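You operate a simulated robot arm through the tools that you are given. There is no shell and no other tool.

You run a simulated robot arm. Do the job below in one go: nothing can be reset, and whatever is moved stays where it is left.

## Task
Rub off the chalk stain under the measuring jug.
Fine: lift the jug aside on to the green mat; rub with the polishing pad and lay it back where it was; stand the jug back where it stood; no spill. Set down upright: measuring jug. What is to be rubbed or washed off counts as gone when no trace of it is left.

The check looks at the end state, three seconds after you hand in, the way a careful person would. Anything else that was tipped, shoved, dropped, spilled or broken makes it a failure.

## Robot
A 7-joint arm with a two-finger gripper, fixed in place. Base frame: the origin is on the floor under the middle of its stand, x ahead of it, y to its left, z up. Units: m, rad, N and s.
With the tool pointing down near the work surface it reaches from about 0.32 to 0.8 m from the base axis. Its first joint turns from -2.897 to 2.897 rad. Payload 2.45 kg.
The TCP is the grasp point between the finger pads, 0.027 m short of the fingertips. In the tool frame z runs along the fingers and y along their closing line. The gripper opens to 0.08 m; its body begins 0.054 m behind the TCP.
Orientation is that of the tool frame in the base frame, as a unit quaternion [x, y, z, w]. With the fingers straight down and closing along the base's y, the tool's x points along the base's -x, its y along +y and its z along -z.

## Interface
- The arm moves only by the tool apply_moves. Its arguments are lists of equal length, an entry for each row: "delta_pos": the shift along the base's x, y, z in units of 100 mm (1.0 is 100 mm), a list of three; "rotation": the turn, a rotation vector about the base's x, y, z in units of 120 degrees (1.0 is 120 degrees), a list of three. In form: {"delta_pos": [[tx, ty, tz], ...], "rotation": [[ax, ay, az], ...]}. A call has 1 to 20 rows; each row is the pose to reach, as a shift and turn from the pose commanded when the call began. "jaw" is the gripper command, from -1 (fully open) to 1 (shut), values between in proportion, set as the call begins (left out, the last holds). A call with a number of a shift or a turn outside -1 to 1 is refused whole. Each row takes 0.2 s and may step no farther than 0.05 m and 0.15 rad from the row before; otherwise, or with a gripper value out of range, the whole call is refused. Where a pose cannot be reached the arm comes as near as it can. A force on the tool above 40 N (or 10 N above the force at the start of the call, whichever is more), or a blocked arm, ends the call early, and 0.2 s more pass. The fingers move at their own pace (about 0.153 m/s each) and stop on an object; they squeeze with about 42 N. The grip force told is the motor's: it shows also when the fingers shut on nothing. Time passes only in rows, and 0.2 s behind the last, so rows that repeat a pose let the fingers close. It gives the time, the measured TCP pose, the force on the tool (base axes), the opening and the grip force at its end, in the units of the frame above (readings bear some noise), with the torque about the TCP (base axes, N m) and any sound that the robot's microphone picked up.
- Cameras (640 x 400 px; columns grow to the right, rows downward): "scene" is fixed at [0.0498, 0.4984, 1.6409]; the picture's right is [-0.63, -0.77, 0.00], its down [-0.43, 0.35, -0.83] and it looks along [0.64, -0.52, -0.56] (base axes); focal length 346 px, centre (320, 200). "wrist" rides on the gripper at [0.063, 0.012, -0.079] in the tool frame; the picture's right is [-0.19, 0.98, 0.00], its down [-0.72, -0.14, -0.68] and it looks along [-0.67, -0.13, 0.73] (tool axes); focal length 226 px, centre (320, 200). There is no depth. A picture from a camera that has moved, and an enlarged one, comes with that camera's place and axes in the base frame and with its lens.
- grab_frame(camera): a new picture of that camera. It takes no simulated time.
- move_column(by): moves the trunk up (or, below 0, down) by that many m; the arm rides with it, the base frame stays. It gives what a move gives, with no picture.
- zoom(camera, box): a new picture of the part [left, top, right, bottom] of that camera's present view, enlarged. It takes no simulated time.
- close_job(): hands the job in; it is judged then, once.

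Nothing tells you positions but the pictures and the camera data. Unless the task says otherwise, let go and move clear before handing in.

The tools are called after ">>>" as a command line: name --argument value ..., lists and objects as JSON in quotes. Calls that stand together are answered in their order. apply_moves: Moves the arm, as the interface text tells. Its arguments: {"type":"object","properties":{"delta_pos":{"type":"array","items":{"type":"array","items":{"type":"number"}}},"rotation":{"type":"array","items":{"type":"array","items":{"type":"number"}}},"jaw":{"type":"number"}},"required":["delta_pos","rotation"]} The other tools are called the same way: move_column (by) moves the trunk up or down; grab_frame (camera) takes a picture; zoom (camera, box) takes an enlarged picture of a part of a camera's view; close_job () hands the job in.

At the start:

```text
clock: 0.0
tcp_pos: [0.4849, -0.268, 1.1834]
tcp_rot: [0.0, 1.0, 0.0, 0.0]
force: [-0.1, -0.4, 0.4]
ft_torque: [0.02, 0.02, 0.02]
opening: 0.0801
grip_force: 0.1
trunk travel left (down, up): [-0.275, 0.265]
```

scene: 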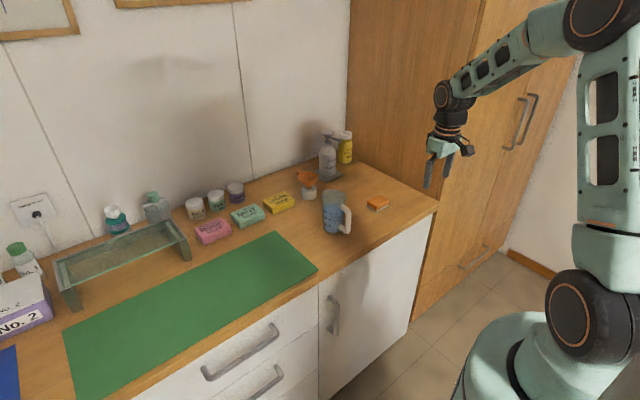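
wrist: 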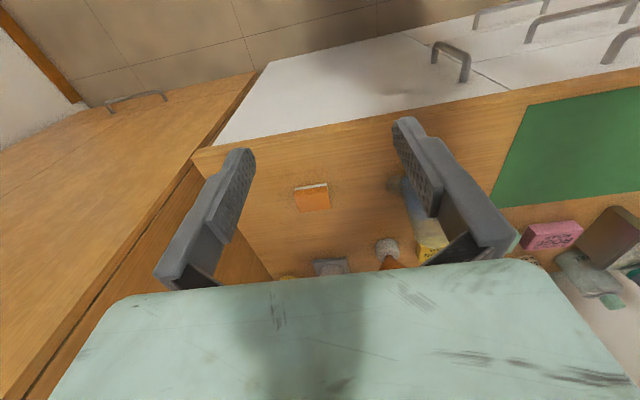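

I see a measuring jug near the right end of the counter, an orange pad to its right, and a green mat to its left. I'll zoom in to locate them precisely first.

>>> zoom --camera "scene" --box '[280, 120, 440, 270]'

>>> zoom --camera "wrist" --box '[220, 130, 460, 290]'

>>> zoom --camera "scene" --box '[180, 140, 340, 280]'

```text
2.67 times, centred on (360, 195) of scene
camera zoom: at [0.0498, 0.4984, 1.6409], right [-0.63, -0.77, 0.0], down [-0.43, 0.35, -0.83], along [0.64, -0.52, -0.56], focal length 922 px, centre (213, 213)
```

zoom: 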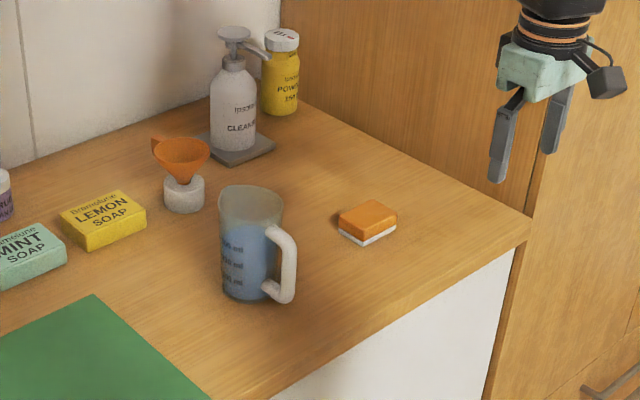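

```text
2.50 times, centred on (340, 210) of wrist
camera zoom: at [0.4194, -0.257, 1.265], right [0.19, 0.98, 0.0], down [0.72, -0.14, 0.68], along [0.67, -0.13, -0.73], focal length 565 px, centre (270, 175)
```

zoom: 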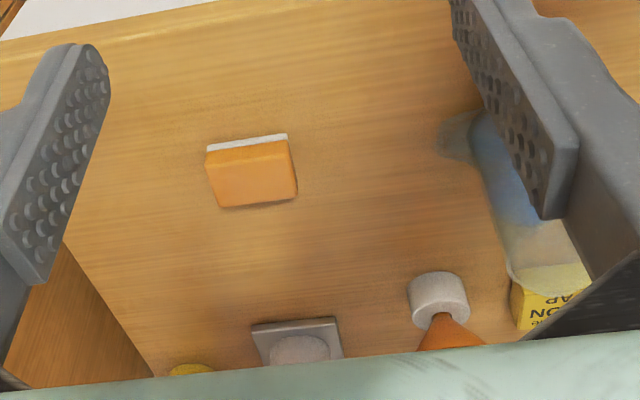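

```text
2.86 times, centred on (260, 210) of scene
camera zoom: at [0.0498, 0.4984, 1.6409], right [-0.63, -0.77, 0.0], down [-0.43, 0.35, -0.83], along [0.64, -0.52, -0.56], focal length 988 px, centre (491, 171)
```

zoom: 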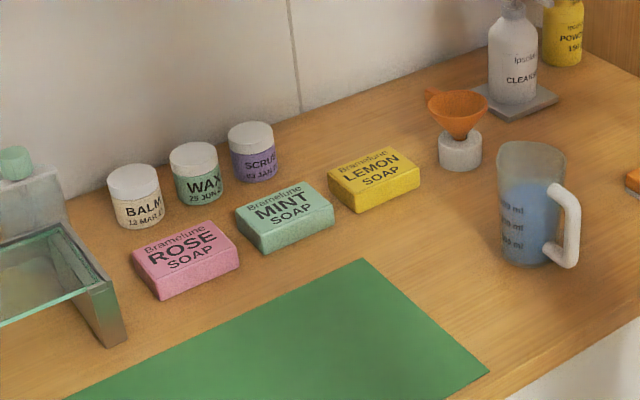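

The orange pad seems to lie near (0.73, -0.33), and the jug near (0.745, -0.13) with liquid in it, on a counter at z≈0.90. I'll move the wrist camera over to look at the jug more closely.

>>> apply_moves --delta_pos '[[0, 0.4, 0], [0, 0.8, 0], [0, 1.0, 0]]' --rotation '[[0, 0, 0], [0, 0, 0], [0, 0, 0]]'

>>> apply_moves --delta_pos '[[0, 0.4, 0], [0, 0.8, 0], [0, 0.9, 0]]' --rotation '[[0, 0, 0], [0, 0, 0], [0, 0, 0]]'

>>> grab_frame --camera "wrist"

>>> zoom --camera "wrist" --box '[220, 130, 460, 290]'

>>> grab_frame --camera "scene"

```text
clock: 0.8
tcp_pos: [0.4839, -0.169, 1.1841]
tcp_rot: [0.0, 1.0, 0.0, -0.001]
force: [-0.7, 1.2, -0.2]
ft_torque: [0.0, 0.01, 0.04]
opening: 0.0799
grip_force: 0.0
trunk travel left (down, up): [-0.275, 0.265]
```

```text
clock: 1.6
tcp_pos: [0.4835, -0.0788, 1.1837]
tcp_rot: [0.0, 1.0, -0.001, 0.001]
force: [-0.4, 0.5, -0.4]
ft_torque: [0.0, 0.01, 0.02]
opening: 0.0802
grip_force: 0.1
trunk travel left (down, up): [-0.275, 0.265]
```

```text
taken
camera wrist: at [0.4197, -0.0667, 1.2647], right [0.19, 0.98, 0.0], down [0.72, -0.14, 0.68], along [0.67, -0.13, -0.73], focal length 226 px, centre (320, 200)
```

wrist: 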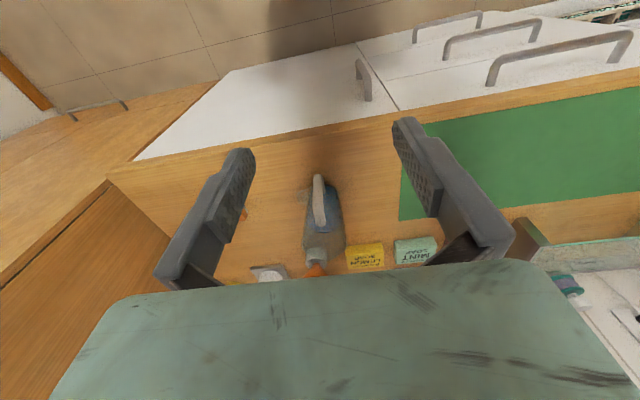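

```text
2.50 times, centred on (340, 210) of wrist
camera zoom: at [0.4197, -0.0667, 1.2647], right [0.19, 0.98, 0.0], down [0.72, -0.14, 0.68], along [0.67, -0.13, -0.73], focal length 565 px, centre (270, 175)
```

zoom: 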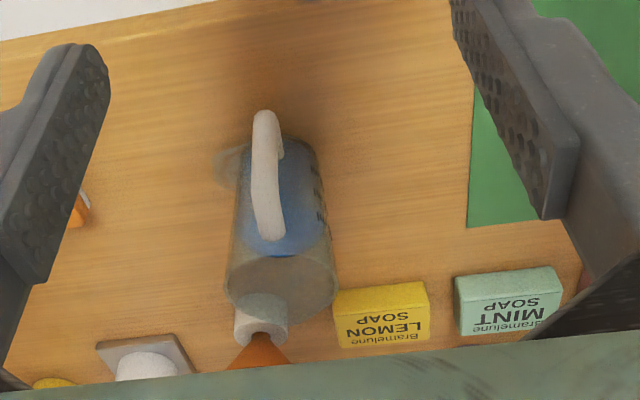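

```text
taken
```

scene: 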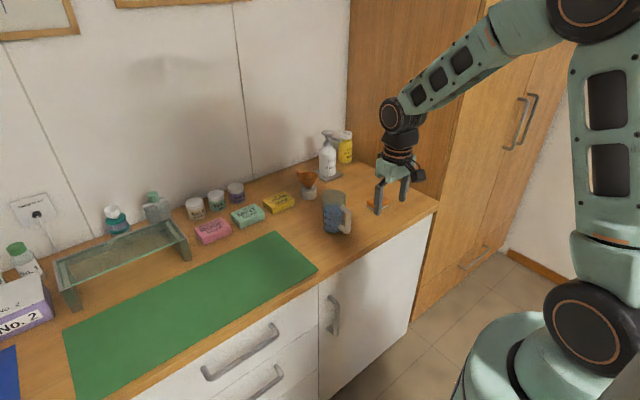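

The jug's handle points towards the robot, and a greyish chalk smudge shows at the -y side of its base. I'll zoom in further for measurements.

>>> zoom --camera "wrist" --box '[290, 165, 370, 265]'

>>> zoom --camera "scene" --box '[300, 170, 380, 250]'

>>> zoom --camera "scene" --box '[340, 170, 440, 230]'

```text
4.00 times, centred on (330, 215) of wrist
camera zoom: at [0.4197, -0.0667, 1.2647], right [0.19, 0.98, 0.0], down [0.72, -0.14, 0.68], along [0.67, -0.13, -0.73], focal length 904 px, centre (280, 140)
```

zoom: 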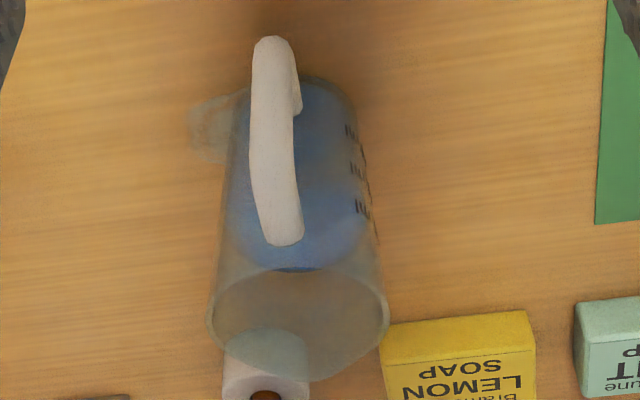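

```text
5.00 times, centred on (340, 210) of scene
camera zoom: at [0.0498, 0.4984, 1.6409], right [-0.63, -0.77, 0.0], down [-0.43, 0.35, -0.83], along [0.64, -0.52, -0.56], focal length 1728 px, centre (220, 150)
```

zoom: 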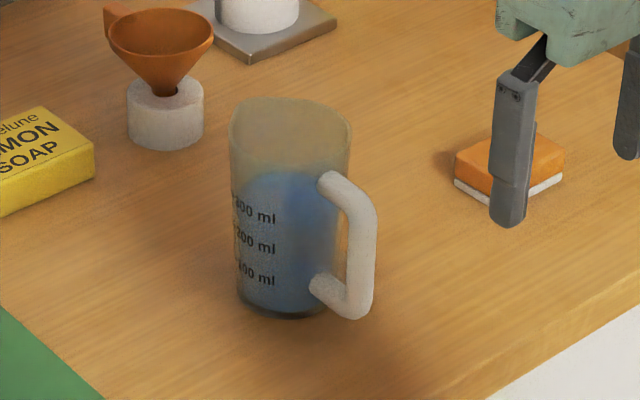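

```text
6.40 times, centred on (390, 200) of scene
camera zoom: at [0.0498, 0.4984, 1.6409], right [-0.63, -0.77, 0.0], down [-0.43, 0.35, -0.83], along [0.64, -0.52, -0.56], focal length 2212 px, centre (-128, 200)
```

zoom: 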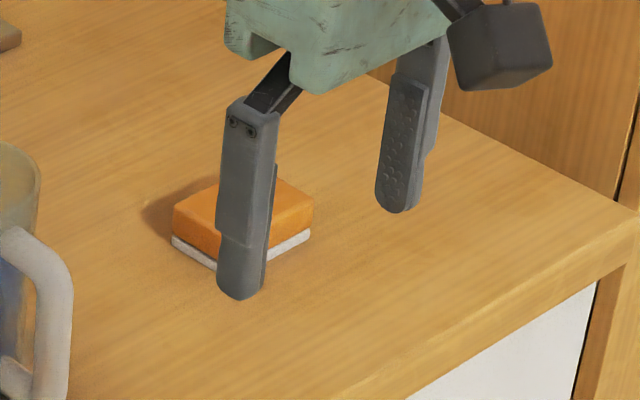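

The jug axis comes out near (0.737, -0.121) with its rim at z≈1.04. The handle bar is near (0.663, -0.118), spanning z≈0.94–1.02. I'll move closer in front of it and check again before grasping.

>>> apply_moves --delta_pos '[[0.3, -0.13, -0.15], [0.6, -0.26, -0.3], [0.9, -0.4, -0.45], [1.0, -0.4, -0.5]]' --rotation '[[0, 0, 0], [0, 0, 0], [0, 0, 0], [0, 0, 0]]'

>>> grab_frame --camera "wrist"

>>> zoom --camera "wrist" --box '[220, 130, 460, 280]'

>>> zoom --camera "scene" --box '[300, 150, 420, 250]'

```text
clock: 2.6
tcp_pos: [0.585, -0.119, 1.133]
tcp_rot: [0.0, 1.0, 0.0, -0.001]
force: [0.0, 0.4, -1.2]
ft_torque: [-0.01, 0.02, 0.0]
opening: 0.0797
grip_force: 0.1
trunk travel left (down, up): [-0.275, 0.265]
```

```text
taken
camera wrist: at [0.5198, -0.107, 1.215], right [0.19, 0.98, 0.0], down [0.72, -0.14, 0.68], along [0.67, -0.13, -0.73], focal length 226 px, centre (320, 200)
```

wrist: 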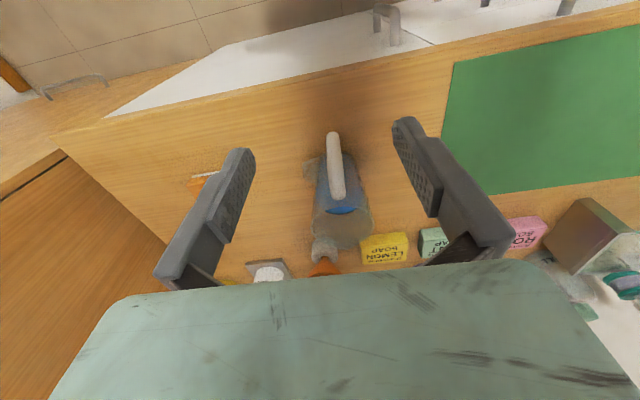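

```text
2.67 times, centred on (340, 205) of wrist
camera zoom: at [0.5198, -0.107, 1.215], right [0.19, 0.98, 0.0], down [0.72, -0.14, 0.68], along [0.67, -0.13, -0.73], focal length 603 px, centre (267, 187)
```

zoom: 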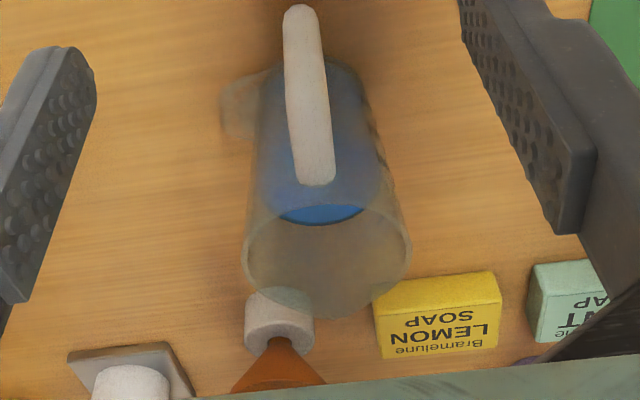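

```text
4.00 times, centred on (360, 200) of scene
camera zoom: at [0.0498, 0.4984, 1.6409], right [-0.63, -0.77, 0.0], down [-0.43, 0.35, -0.83], along [0.64, -0.52, -0.56], focal length 1383 px, centre (160, 200)
```

zoom: 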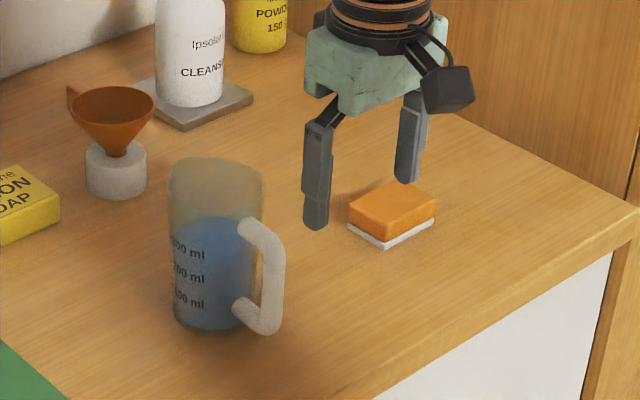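

The handle bar is confirmed near (0.663, -0.119), so the gripper is centred on it. I'll move above the handle and then lower the open fingers either side of it.

>>> apply_moves --delta_pos '[[0.26, 0, -0.1], [0.52, 0, -0.2], [0.78, 0, -0.3], [0.78, 0, -0.3]]' --rotation '[[0, 0, 0], [0, 0, 0], [0, 0, 0], [0, 0, 0]]' --jaw -1

>>> grab_frame --camera "wrist"

>>> zoom --camera "scene" --box '[290, 130, 410, 250]'

```text
clock: 3.6
tcp_pos: [0.6617, -0.1198, 1.1044]
tcp_rot: [0.0, 1.0, 0.0, 0.0]
force: [-0.4, 0.6, 0.1]
ft_torque: [-0.02, 0.03, 0.01]
opening: 0.0798
grip_force: 0.2
trunk travel left (down, up): [-0.275, 0.265]
```

```text
taken
camera wrist: at [0.5964, -0.1068, 1.1847], right [0.19, 0.98, 0.0], down [0.72, -0.14, 0.68], along [0.67, -0.13, -0.73], focal length 226 px, centre (320, 200)
```

wrist: 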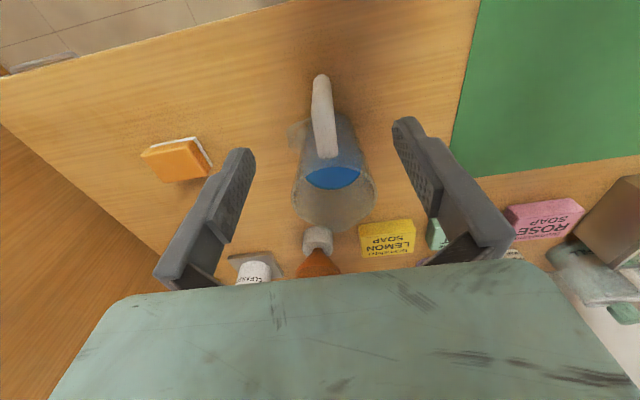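

```text
3.33 times, centred on (350, 190) of scene
camera zoom: at [0.0498, 0.4984, 1.6409], right [-0.63, -0.77, 0.0], down [-0.43, 0.35, -0.83], along [0.64, -0.52, -0.56], focal length 1152 px, centre (220, 233)
```

zoom: 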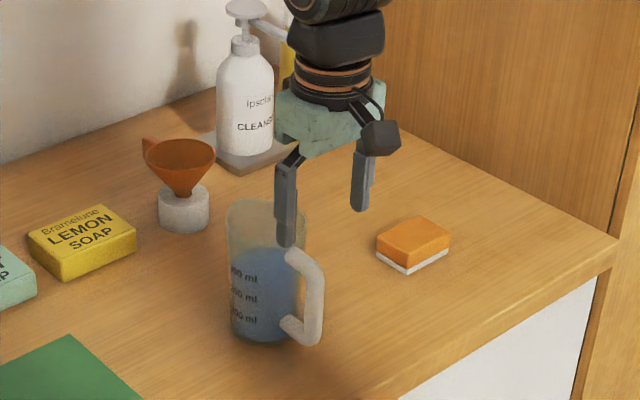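

The fingers are above the handle with even clearance on both sides. Next I descend to TCP z≈1.003, which keeps the gripper body above the rim.

>>> apply_moves --delta_pos '[[0, 0, -0.2], [0, 0, -0.4], [0, 0, -0.6], [0, 0, -0.8], [0, 0, -0.9], [0, 0, -1.0], [0, 0, -1.0]]' --rotation '[[0, 0, 0], [0, 0, 0], [0, 0, 0], [0, 0, 0], [0, 0, 0], [0, 0, 0], [0, 0, 0]]' --jaw -1

>>> grab_frame --camera "wrist"

>>> zoom --camera "scene" --box '[290, 150, 390, 250]'

>>> zoom --camera "wrist" --box '[220, 20, 460, 290]'

```text
clock: 5.2
tcp_pos: [0.6618, -0.1185, 1.0035]
tcp_rot: [-0.001, 1.0, 0.0, 0.0]
force: [0.2, 1.0, 0.1]
ft_torque: [0.01, 0.03, 0.01]
opening: 0.0797
grip_force: 0.0
trunk travel left (down, up): [-0.275, 0.265]
```

```text
taken
camera wrist: at [0.5974, -0.1069, 1.085], right [0.19, 0.98, 0.0], down [0.72, -0.14, 0.68], along [0.67, -0.13, -0.73], focal length 226 px, centre (320, 200)
```

wrist: 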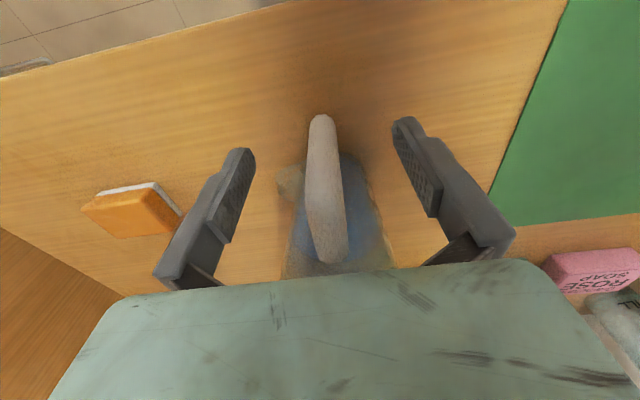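

```text
4.00 times, centred on (340, 200) of scene
camera zoom: at [0.0498, 0.4984, 1.6409], right [-0.63, -0.77, 0.0], down [-0.43, 0.35, -0.83], along [0.64, -0.52, -0.56], focal length 1383 px, centre (240, 200)
```

zoom: 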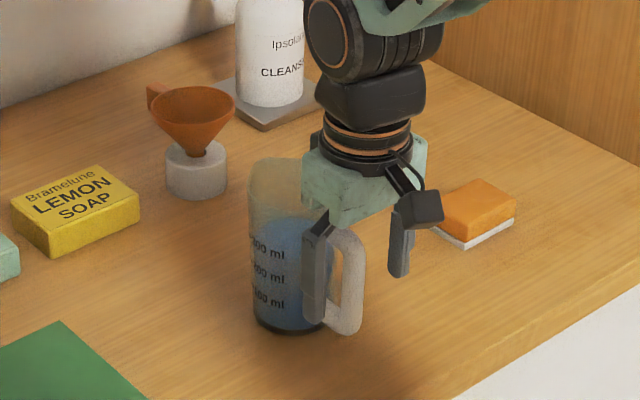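

```text
1.48 times, centred on (340, 155) of wrist
camera zoom: at [0.5974, -0.1069, 1.085], right [0.19, 0.98, 0.0], down [0.72, -0.14, 0.68], along [0.67, -0.13, -0.73], focal length 335 px, centre (290, 267)
```

zoom: 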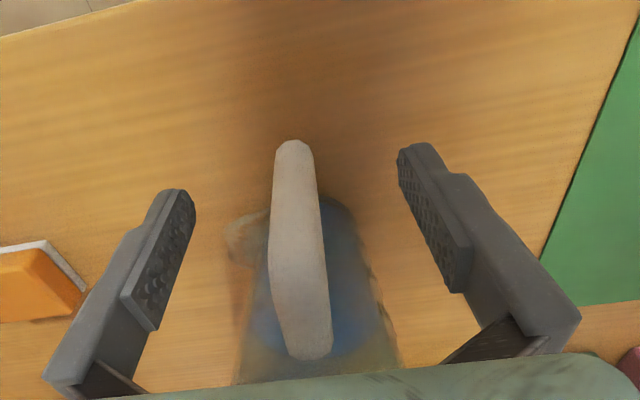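

The fingers straddle the handle evenly. I'll close partway first, then shut fully on it.

>>> apply_moves --delta_pos '[[0, 0, 0], [0, 0, 0]]' --rotation '[[0, 0, 0], [0, 0, 0]]' --jaw 0.3

>>> zoom --camera "wrist" --box '[220, 20, 460, 290]'

```text
clock: 5.8
tcp_pos: [0.6613, -0.1184, 1.0037]
tcp_rot: [-0.001, 1.0, 0.0, 0.0]
force: [-0.2, -0.7, 0.1]
ft_torque: [-0.02, 0.02, -0.01]
opening: 0.0283
grip_force: 0.1
trunk travel left (down, up): [-0.275, 0.265]
```

```text
1.48 times, centred on (340, 155) of wrist
camera zoom: at [0.5972, -0.1069, 1.085], right [0.19, 0.98, 0.0], down [0.72, -0.14, 0.68], along [0.67, -0.13, -0.73], focal length 335 px, centre (290, 267)
```

zoom: 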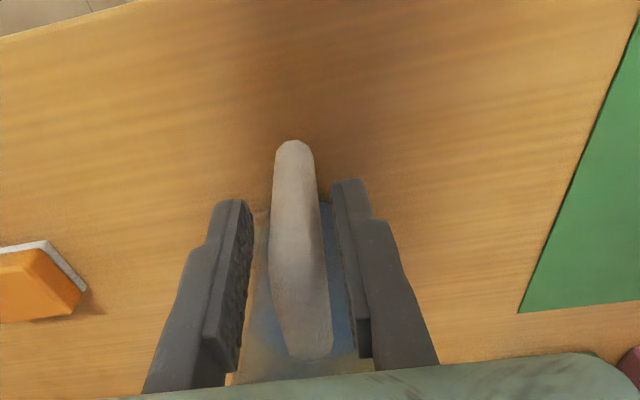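

The gaps on both sides of the handle are nearly equal. I'll close the gripper fully.

>>> apply_moves --delta_pos '[[0, 0, 0], [0, 0, 0], [0, 0, 0]]' --rotation '[[0, 0, 0], [0, 0, 0], [0, 0, 0]]' --jaw 1

>>> zoom --camera "wrist" --box '[220, 20, 460, 290]'

>>> zoom --camera "scene" --box '[290, 150, 390, 250]'

```text
clock: 6.6
tcp_pos: [0.661, -0.1194, 1.0033]
tcp_rot: [0.0, 1.0, 0.0, 0.001]
force: [-0.6, -0.5, 0.6]
ft_torque: [-0.01, -0.08, 0.02]
opening: 0.0172
grip_force: 41.6
trunk travel left (down, up): [-0.275, 0.265]
```

```text
1.48 times, centred on (340, 155) of wrist
camera zoom: at [0.5973, -0.1069, 1.0849], right [0.19, 0.98, 0.0], down [0.72, -0.14, 0.68], along [0.67, -0.13, -0.73], focal length 335 px, centre (290, 267)
```

zoom: 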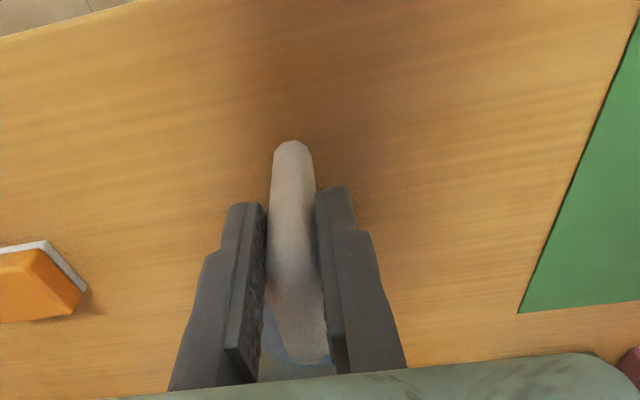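

```text
4.00 times, centred on (340, 200) of scene
camera zoom: at [0.0498, 0.4984, 1.6409], right [-0.63, -0.77, 0.0], down [-0.43, 0.35, -0.83], along [0.64, -0.52, -0.56], focal length 1383 px, centre (240, 200)
```

zoom: 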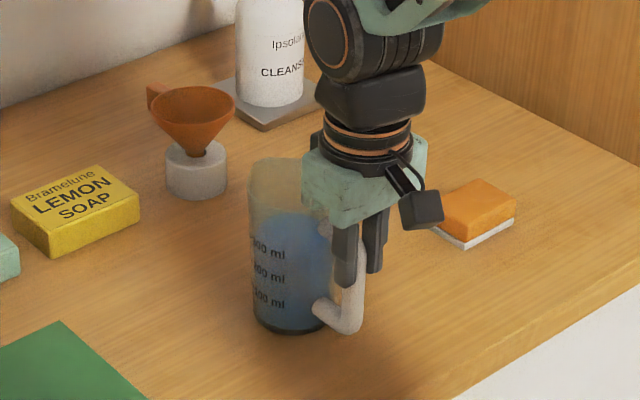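

The handle is gripped with an opening of 17 mm and 42 N. I'll lift gently and check for tilt.

>>> apply_moves --delta_pos '[[0, 0, 0.02], [0, 0, 0.05], [0, 0, 0.1], [0, 0, 0.15], [0, 0, 0.2], [0, 0, 0.2]]' --rotation '[[0, 0, 0], [0, 0, 0], [0, 0, 0], [0, 0, 0], [0, 0, 0], [0, 0, 0]]' --jaw 1

>>> zoom --camera "wrist" --box '[220, 20, 460, 290]'

>>> zoom --camera "scene" --box '[290, 150, 390, 250]'

```text
clock: 8.0
tcp_pos: [0.6624, -0.118, 1.0242]
tcp_rot: [-0.001, 1.0, 0.0, 0.0]
force: [-0.8, 0.6, 2.6]
ft_torque: [0.01, -0.02, 0.02]
opening: 0.0147
grip_force: 41.3
trunk travel left (down, up): [-0.275, 0.265]
```

```text
1.48 times, centred on (340, 155) of wrist
camera zoom: at [0.5974, -0.1064, 1.1056], right [0.19, 0.98, 0.0], down [0.72, -0.14, 0.68], along [0.67, -0.13, -0.73], focal length 335 px, centre (290, 267)
```

zoom: 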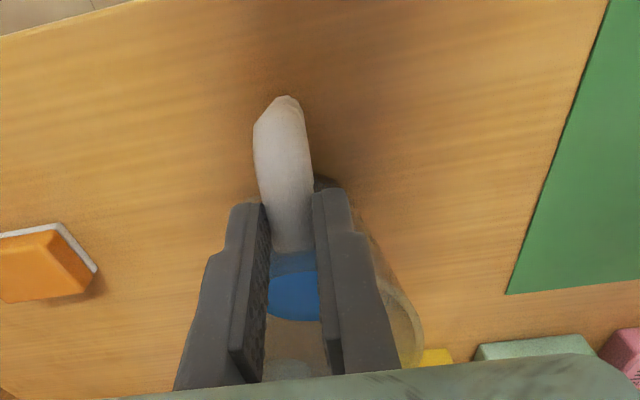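

```text
4.00 times, centred on (340, 200) of scene
camera zoom: at [0.0498, 0.4984, 1.6409], right [-0.63, -0.77, 0.0], down [-0.43, 0.35, -0.83], along [0.64, -0.52, -0.56], focal length 1383 px, centre (240, 200)
```

zoom: 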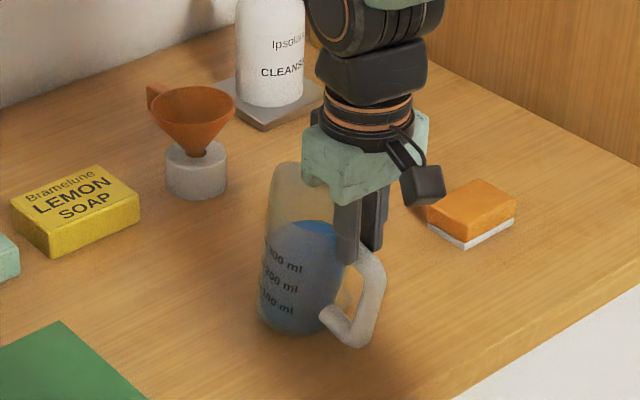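

The jug looks tilted after the small lift, and the handle may have slipped in the fingers. I'll stop and look more closely before moving again.

>>> zoom --camera "scene" --box '[315, 180, 375, 240]'

>>> grab_frame --camera "wrist"

>>> zoom --camera "wrist" --box '[260, 70, 400, 280]'

```text
6.67 times, centred on (345, 210) of scene
camera zoom: at [0.0498, 0.4984, 1.6409], right [-0.63, -0.77, 0.0], down [-0.43, 0.35, -0.83], along [0.64, -0.52, -0.56], focal length 2304 px, centre (153, 133)
```

zoom: 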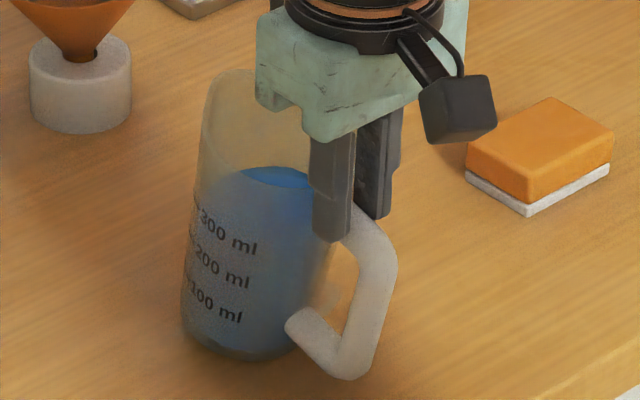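

```text
taken
camera wrist: at [0.5974, -0.1064, 1.1056], right [0.19, 0.98, 0.0], down [0.72, -0.14, 0.68], along [0.67, -0.13, -0.73], focal length 226 px, centre (320, 200)
```

wrist: 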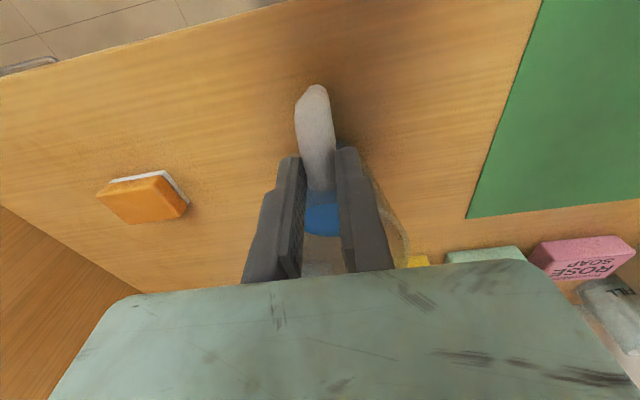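

```text
1.90 times, centred on (330, 175) of wrist
camera zoom: at [0.5974, -0.1064, 1.1056], right [0.19, 0.98, 0.0], down [0.72, -0.14, 0.68], along [0.67, -0.13, -0.73], focal length 431 px, centre (301, 248)
```

zoom: 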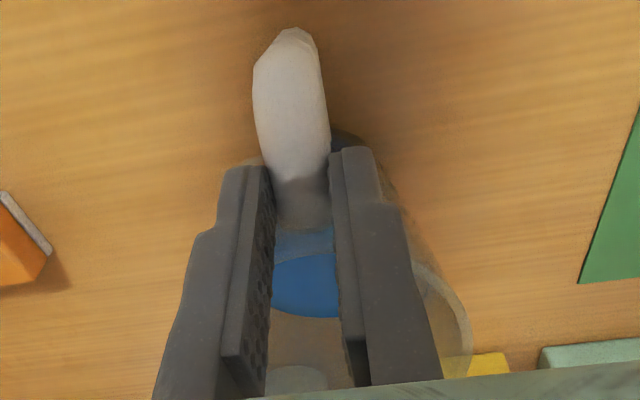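

The jug is leaning about 15° towards the robot on its near base edge, with the fingers pinching the top arm of the handle. I'll hold still for one short step to learn whether this state is static.

>>> apply_moves --delta_pos '[[0, 0, 0]]' --rotation '[[0, 0, 0]]'

>>> zoom --camera "scene" --box '[315, 180, 375, 240]'

>>> zoom --camera "wrist" --box '[260, 70, 400, 280]'

```text
clock: 8.4
tcp_pos: [0.6622, -0.1175, 1.0242]
tcp_rot: [0.0, 1.0, -0.001, 0.0]
force: [-0.9, -0.4, 5.8]
ft_torque: [0.06, -0.1, 0.0]
opening: 0.0151
grip_force: 41.4
trunk travel left (down, up): [-0.275, 0.265]
```

```text
6.67 times, centred on (345, 210) of scene
camera zoom: at [0.0498, 0.4984, 1.6409], right [-0.63, -0.77, 0.0], down [-0.43, 0.35, -0.83], along [0.64, -0.52, -0.56], focal length 2304 px, centre (153, 133)
```

zoom: 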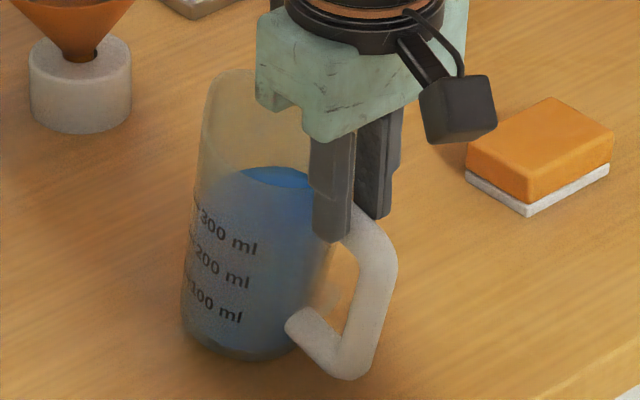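

```text
1.90 times, centred on (330, 175) of wrist
camera zoom: at [0.5974, -0.1064, 1.1055], right [0.19, 0.98, 0.0], down [0.72, -0.14, 0.68], along [0.67, -0.13, -0.73], focal length 431 px, centre (301, 248)
```

zoom: 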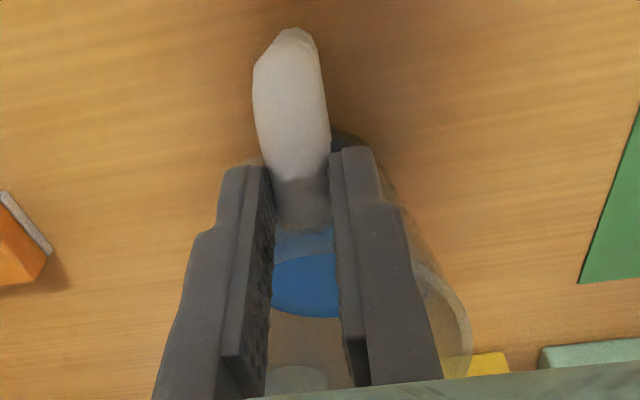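

The state is static, so nothing is falling. I need a sharper look at the base and handle before deciding how to right it.

>>> zoom --camera "scene" --box '[318, 214, 362, 241]'

>>> zoom --camera "scene" --box '[318, 186, 362, 213]'

>>> zoom --camera "wrist" --box '[285, 75, 365, 165]'

>>> zoom --camera "wrist" --box '[270, 140, 430, 280]'

```text
14.55 times, centred on (340, 228) of scene
camera zoom: at [0.0498, 0.4984, 1.6409], right [-0.63, -0.77, 0.0], down [-0.43, 0.35, -0.83], along [0.64, -0.52, -0.56], focal length 5028 px, centre (29, -200)
```

zoom: 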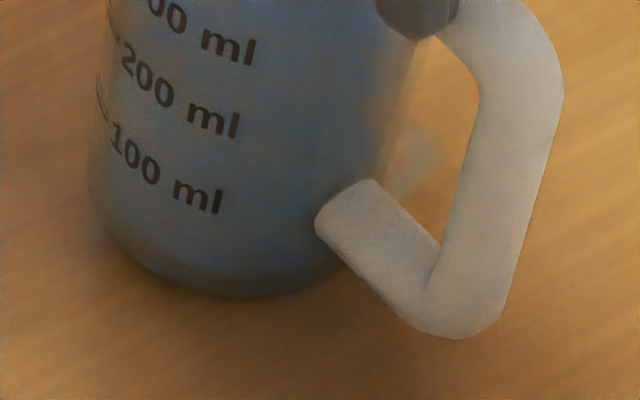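

```text
14.55 times, centred on (340, 200) of scene
camera zoom: at [0.0498, 0.4984, 1.6409], right [-0.63, -0.77, 0.0], down [-0.43, 0.35, -0.83], along [0.64, -0.52, -0.56], focal length 5028 px, centre (29, 207)
```

zoom: 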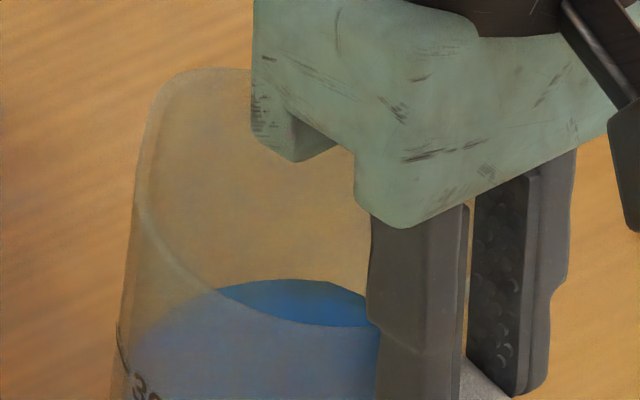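

```text
4.44 times, centred on (325, 120) of wrist
camera zoom: at [0.5974, -0.1064, 1.1055], right [0.19, 0.98, 0.0], down [0.72, -0.14, 0.68], along [0.67, -0.13, -0.73], focal length 1005 px, centre (298, 556)
```

zoom: 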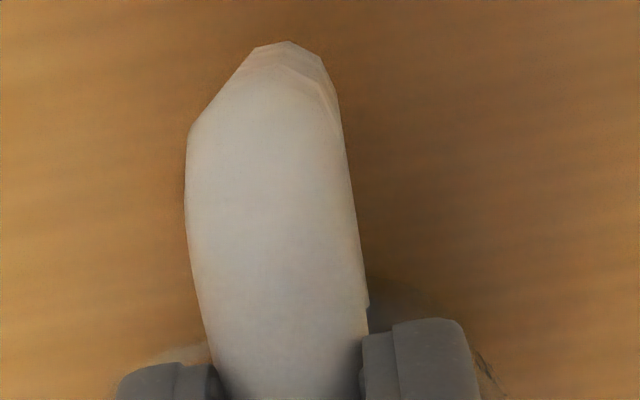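

```text
2.86 times, centred on (350, 210) of wrist
camera zoom: at [0.5974, -0.1064, 1.1055], right [0.19, 0.98, 0.0], down [0.72, -0.14, 0.68], along [0.67, -0.13, -0.73], focal length 646 px, centre (234, 171)
```

zoom: 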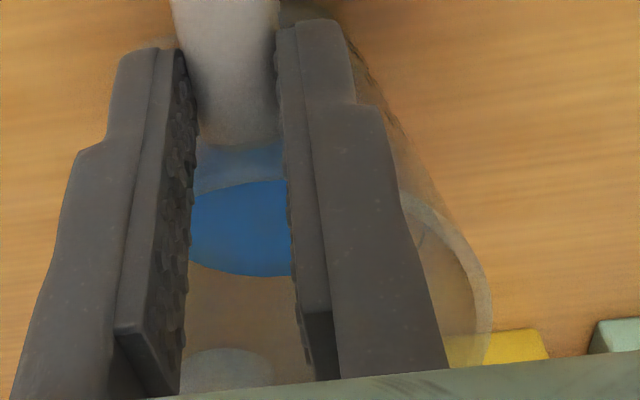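

The jug leans roughly 12–15° towards the robot on its near base edge and is held in the fingers. I'll rotate tool and jug together back about that edge, starting with 8°, and check.

>>> apply_moves --delta_pos '[[0.044, 0, 0.015], [0.0875, 0, 0.026], [0.132, 0, 0.037], [0.177, 0, 0.046]]' --rotation '[[0, 0.0167, 0], [0, 0.0333, 0], [0, 0.05, 0], [0, 0.0667, 0]]' --jaw 1

>>> zoom --camera "scene" --box '[315, 180, 375, 240]'

>>> zoom --camera "wrist" --box '[260, 70, 400, 280]'

```text
clock: 9.4
tcp_pos: [0.68, -0.1189, 1.0293]
tcp_rot: [0.0, 0.998, 0.001, -0.07]
force: [-0.3, -0.1, 4.6]
ft_torque: [0.04, 0.05, -0.01]
opening: 0.0152
grip_force: 41.7
trunk travel left (down, up): [-0.275, 0.265]
```

```text
6.67 times, centred on (345, 210) of scene
camera zoom: at [0.0498, 0.4984, 1.6409], right [-0.63, -0.77, 0.0], down [-0.43, 0.35, -0.83], along [0.64, -0.52, -0.56], focal length 2304 px, centre (153, 133)
```

zoom: 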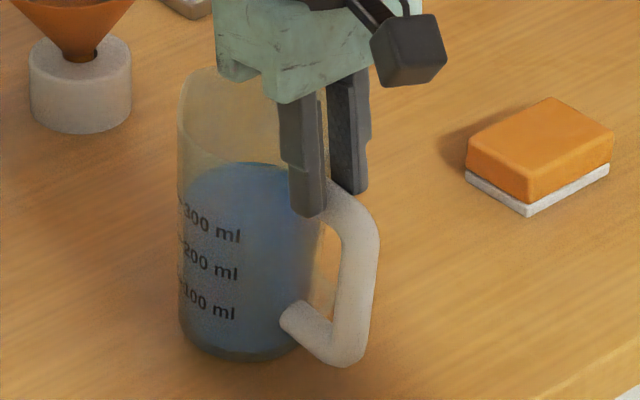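

```text
1.90 times, centred on (330, 175) of wrist
camera zoom: at [0.6268, -0.1067, 1.1182], right [0.19, 0.98, -0.03], down [0.81, -0.14, 0.57], along [0.56, -0.13, -0.82], focal length 431 px, centre (301, 248)
```

zoom: 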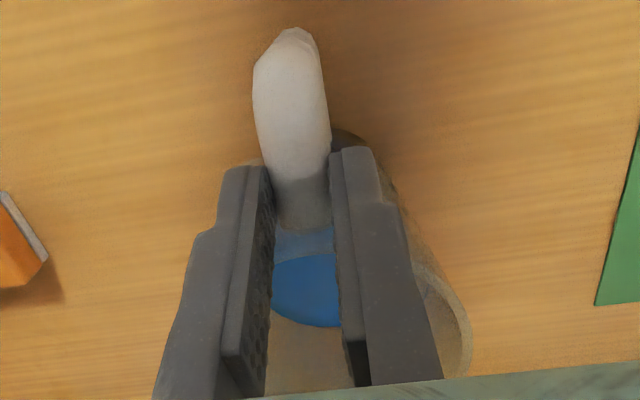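

The jug turned back with the tool and is now nearly upright. I'll do another 4° the same way and check again.

>>> apply_moves --delta_pos '[[0.045, 0, 0.008], [0.09, 0, 0.014]]' --rotation '[[0, 0.0167, 0], [0, 0.0333, 0]]' --jaw 1

>>> zoom --camera "scene" --box '[315, 180, 375, 240]'

>>> zoom --camera "scene" --box '[318, 214, 362, 241]'

>>> zoom --camera "wrist" --box '[260, 70, 400, 280]'

```text
clock: 10.0
tcp_pos: [0.6881, -0.1191, 1.0307]
tcp_rot: [0.0, 0.995, 0.0, -0.105]
force: [-0.8, -1.4, 6.4]
ft_torque: [0.02, -0.17, -0.03]
opening: 0.0152
grip_force: 41.3
trunk travel left (down, up): [-0.275, 0.265]
```

```text
6.67 times, centred on (345, 210) of scene
camera zoom: at [0.0498, 0.4984, 1.6409], right [-0.63, -0.77, 0.0], down [-0.43, 0.35, -0.83], along [0.64, -0.52, -0.56], focal length 2304 px, centre (153, 133)
```

zoom: 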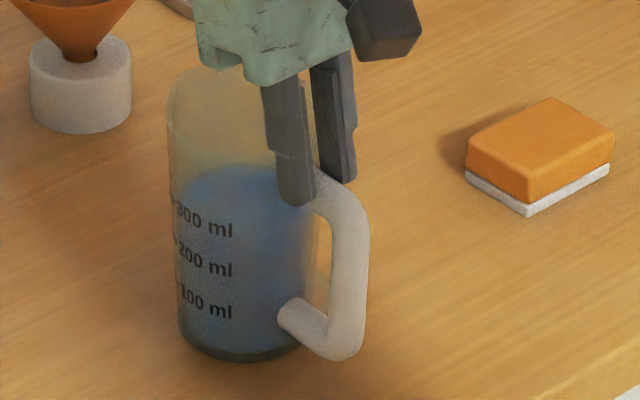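

```text
14.55 times, centred on (340, 228) of scene
camera zoom: at [0.0498, 0.4984, 1.6409], right [-0.63, -0.77, 0.0], down [-0.43, 0.35, -0.83], along [0.64, -0.52, -0.56], focal length 5028 px, centre (29, -200)
```

zoom: 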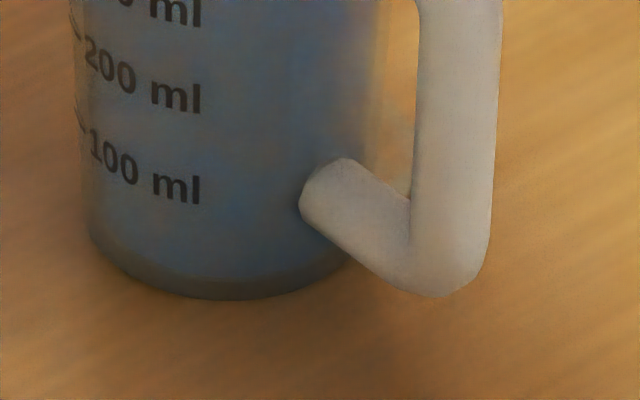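

```text
1.90 times, centred on (330, 175) of wrist
camera zoom: at [0.6419, -0.1071, 1.1231], right [0.19, 0.98, -0.04], down [0.84, -0.14, 0.52], along [0.5, -0.13, -0.85], focal length 431 px, centre (301, 248)
```

zoom: 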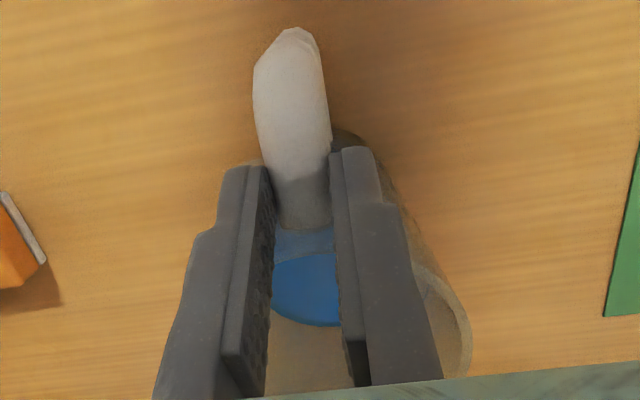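

The jug is back upright on its original spot, so I'll release it here, check that it stands firmly, and regrasp it better.

>>> apply_moves --delta_pos '[[0, 0, 0], [0, 0, 0], [0, 0, 0]]' --rotation '[[0, 0, 0], [0, 0, 0], [0, 0, 0]]' --jaw 0.2

>>> zoom --camera "scene" --box '[315, 180, 375, 240]'

>>> zoom --camera "scene" --box '[318, 214, 362, 241]'

>>> zoom --camera "wrist" --box '[260, 70, 400, 280]'

```text
clock: 10.8
tcp_pos: [0.6893, -0.1175, 1.0284]
tcp_rot: [0.0, 0.995, 0.0, -0.105]
force: [0.1, 0.2, 0.3]
ft_torque: [0.02, -0.02, 0.01]
opening: 0.0319
grip_force: 0.1
trunk travel left (down, up): [-0.275, 0.265]
```

```text
6.67 times, centred on (345, 210) of scene
camera zoom: at [0.0498, 0.4984, 1.6409], right [-0.63, -0.77, 0.0], down [-0.43, 0.35, -0.83], along [0.64, -0.52, -0.56], focal length 2304 px, centre (153, 133)
```

zoom: 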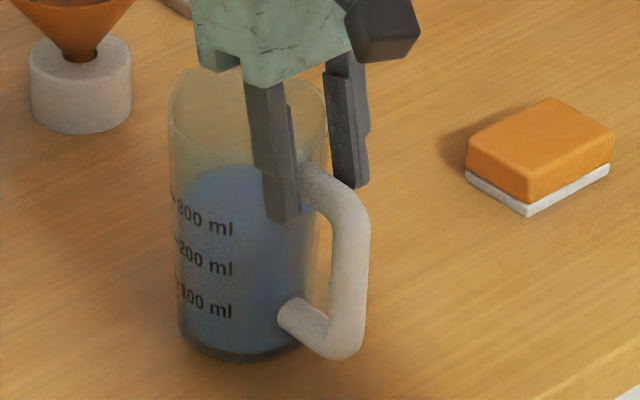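

```text
14.55 times, centred on (340, 228) of scene
camera zoom: at [0.0498, 0.4984, 1.6409], right [-0.63, -0.77, 0.0], down [-0.43, 0.35, -0.83], along [0.64, -0.52, -0.56], focal length 5028 px, centre (29, -200)
```

zoom: 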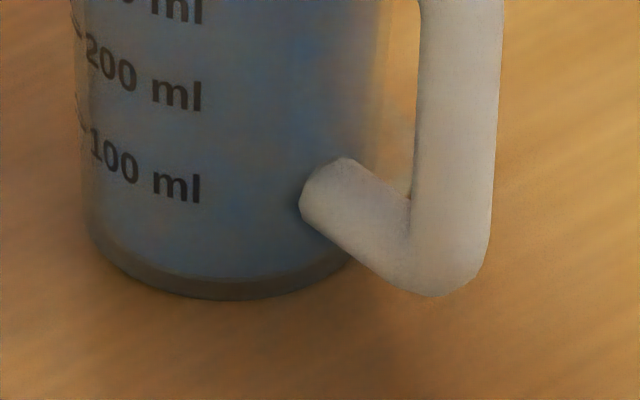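

```text
1.90 times, centred on (330, 175) of wrist
camera zoom: at [0.6422, -0.1066, 1.1223], right [0.19, 0.98, -0.04], down [0.84, -0.14, 0.52], along [0.5, -0.13, -0.86], focal length 431 px, centre (301, 248)
```

zoom: 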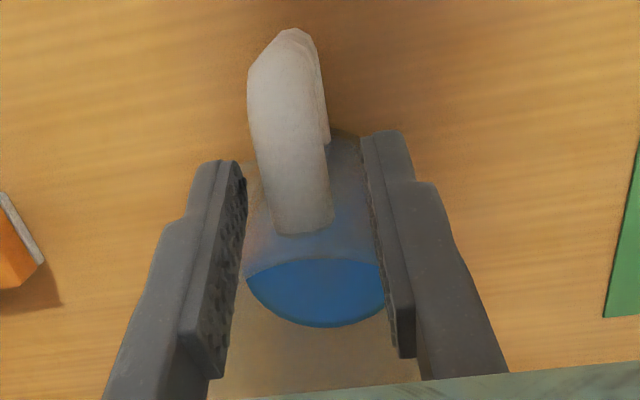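

The jug stands upright and unmoved after release, with zero force on the tool. I'll open fully, withdraw upward, and straighten the tool for a fresh view.

>>> apply_moves --delta_pos '[[0, 0, 0], [0, 0, 0], [-0.1, 0, 0.3], [-0.3, 0, 0.6], [-0.6, 0, 0.85], [-0.9, 0, 1.0]]' --rotation '[[0, 0, 0], [0, 0, 0], [0, 0, 0], [0, -0.033, 0], [0, -0.067, 0], [0, -0.1, 0]]' --jaw -1

>>> grab_frame --camera "wrist"

>>> zoom --camera "wrist" --box '[260, 70, 400, 220]'

>>> zoom --camera "scene" --box '[315, 180, 375, 240]'

```text
clock: 12.2
tcp_pos: [0.5971, -0.1179, 1.1289]
tcp_rot: [0.001, 1.0, 0.0, 0.001]
force: [0.3, -0.1, 0.4]
ft_torque: [0.04, 0.0, 0.01]
opening: 0.0799
grip_force: 0.0
trunk travel left (down, up): [-0.275, 0.265]
```

```text
taken
camera wrist: at [0.5326, -0.1061, 1.2105], right [0.19, 0.98, 0.0], down [0.72, -0.14, 0.68], along [0.67, -0.13, -0.73], focal length 226 px, centre (320, 200)
```

wrist: 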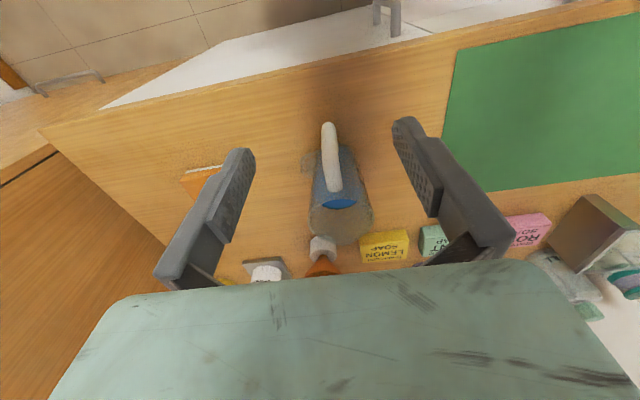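

```text
2.67 times, centred on (330, 145) of wrist
camera zoom: at [0.5326, -0.1061, 1.2105], right [0.19, 0.98, 0.0], down [0.72, -0.14, 0.68], along [0.67, -0.13, -0.73], focal length 603 px, centre (293, 347)
```

zoom: 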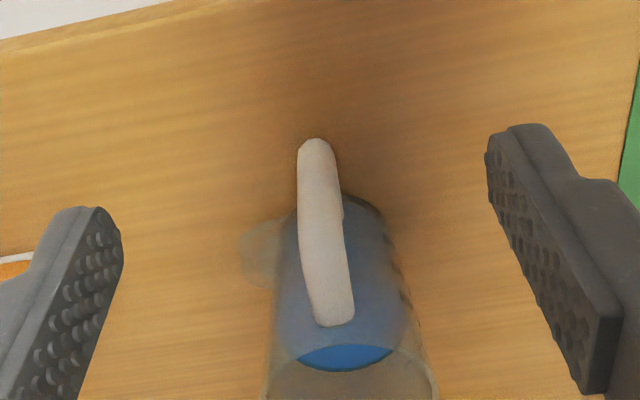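

```text
6.67 times, centred on (345, 210) of scene
camera zoom: at [0.0498, 0.4984, 1.6409], right [-0.63, -0.77, 0.0], down [-0.43, 0.35, -0.83], along [0.64, -0.52, -0.56], focal length 2304 px, centre (153, 133)
```

zoom: 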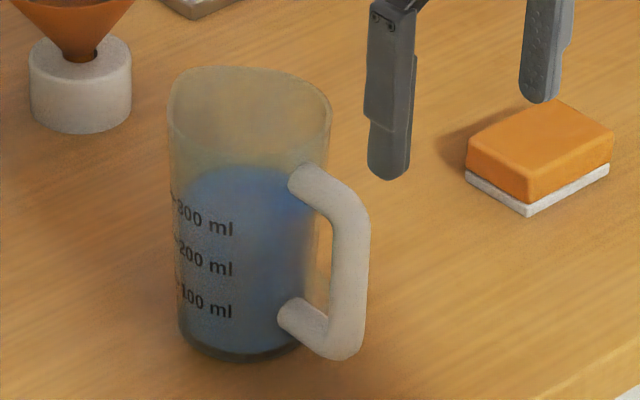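

The jug stands where it began and is undisturbed, and a chalk smudge shows on the table at its -y side. I'll regrasp the handle lower on its straight vertical bar, then lift in tiny monitored steps.

>>> apply_moves --delta_pos '[[0.3, 0, -0.2], [0.6, -0.005, -0.4], [0.6, -0.005, -0.4]]' --rotation '[[0, 0, 0], [0, 0, 0], [0, 0, 0]]' --jaw -1

>>> apply_moves --delta_pos '[[0, 0, -0.2], [0, 0, -0.4], [0, 0, -0.6], [0, 0, -0.8], [0, 0, -0.95], [0, 0, -1.0], [0, 0, -1.0]]' --rotation '[[0, 0, 0], [0, 0, 0], [0, 0, 0], [0, 0, 0], [0, 0, 0], [0, 0, 0], [0, 0, 0]]'

>>> zoom --camera "scene" --box '[315, 180, 375, 240]'

>>> zoom --camera "wrist" --box '[240, 70, 420, 280]'

```text
clock: 13.0
tcp_pos: [0.6579, -0.1192, 1.0878]
tcp_rot: [0.0, 1.0, 0.0, -0.001]
force: [0.9, 0.9, 0.9]
ft_torque: [0.0, -0.01, 0.0]
opening: 0.0802
grip_force: 0.1
trunk travel left (down, up): [-0.275, 0.265]
```

```text
clock: 14.6
tcp_pos: [0.6592, -0.1185, 0.9877]
tcp_rot: [0.0, 1.0, 0.0, 0.0]
force: [0.7, 0.0, -0.2]
ft_torque: [0.01, -0.01, -0.02]
opening: 0.0801
grip_force: 0.0
trunk travel left (down, up): [-0.275, 0.265]
```

```text
6.67 times, centred on (345, 210) of scene
camera zoom: at [0.0498, 0.4984, 1.6409], right [-0.63, -0.77, 0.0], down [-0.43, 0.35, -0.83], along [0.64, -0.52, -0.56], focal length 2304 px, centre (153, 133)
```

zoom: 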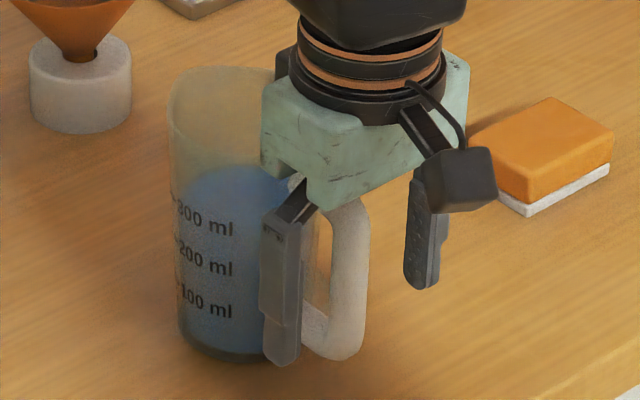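

```text
1.90 times, centred on (330, 175) of wrist
camera zoom: at [0.5942, -0.1078, 1.0706], right [0.19, 0.98, 0.0], down [0.72, -0.14, 0.68], along [0.67, -0.13, -0.73], focal length 431 px, centre (301, 248)
```

zoom: 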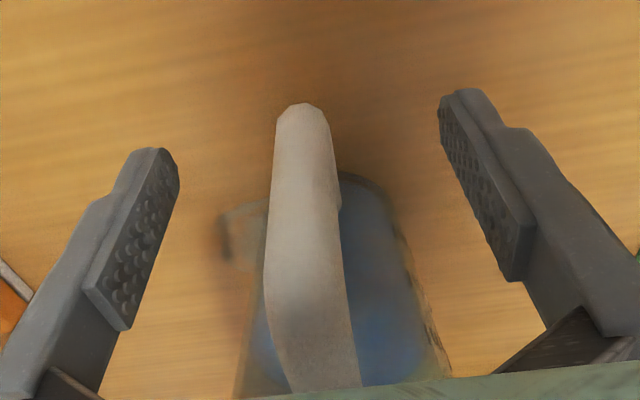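

The fingers now straddle the straight part of the handle bar. I'll close in two stages again.

>>> apply_moves --delta_pos '[[0, 0, 0], [0, 0, 0]]' --rotation '[[0, 0, 0], [0, 0, 0]]' --jaw 0.4

>>> zoom --camera "wrist" --box '[240, 70, 420, 280]'

>>> zoom --camera "scene" --box '[315, 180, 375, 240]'

```text
clock: 15.2
tcp_pos: [0.6594, -0.1186, 0.9878]
tcp_rot: [0.0, 1.0, 0.0, 0.001]
force: [0.0, 0.3, -0.4]
ft_torque: [0.01, -0.02, 0.0]
opening: 0.024
grip_force: 0.0
trunk travel left (down, up): [-0.275, 0.265]
```

```text
1.90 times, centred on (330, 175) of wrist
camera zoom: at [0.5942, -0.1078, 1.0708], right [0.19, 0.98, 0.0], down [0.72, -0.14, 0.68], along [0.67, -0.13, -0.73], focal length 431 px, centre (301, 248)
```

zoom: 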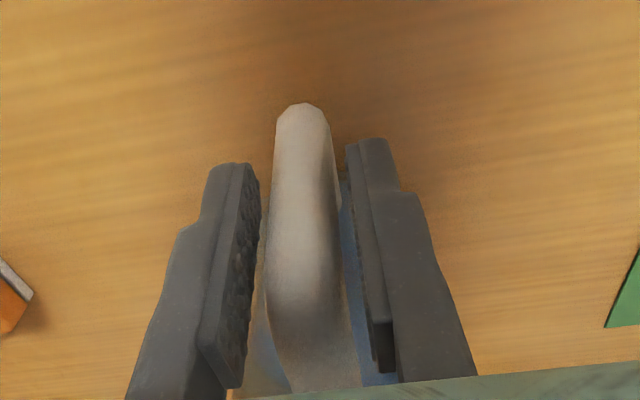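

```text
6.67 times, centred on (345, 210) of scene
camera zoom: at [0.0498, 0.4984, 1.6409], right [-0.63, -0.77, 0.0], down [-0.43, 0.35, -0.83], along [0.64, -0.52, -0.56], focal length 2304 px, centre (153, 133)
```

zoom: 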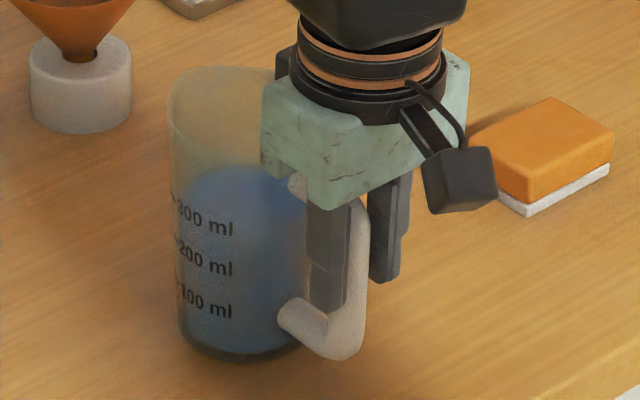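

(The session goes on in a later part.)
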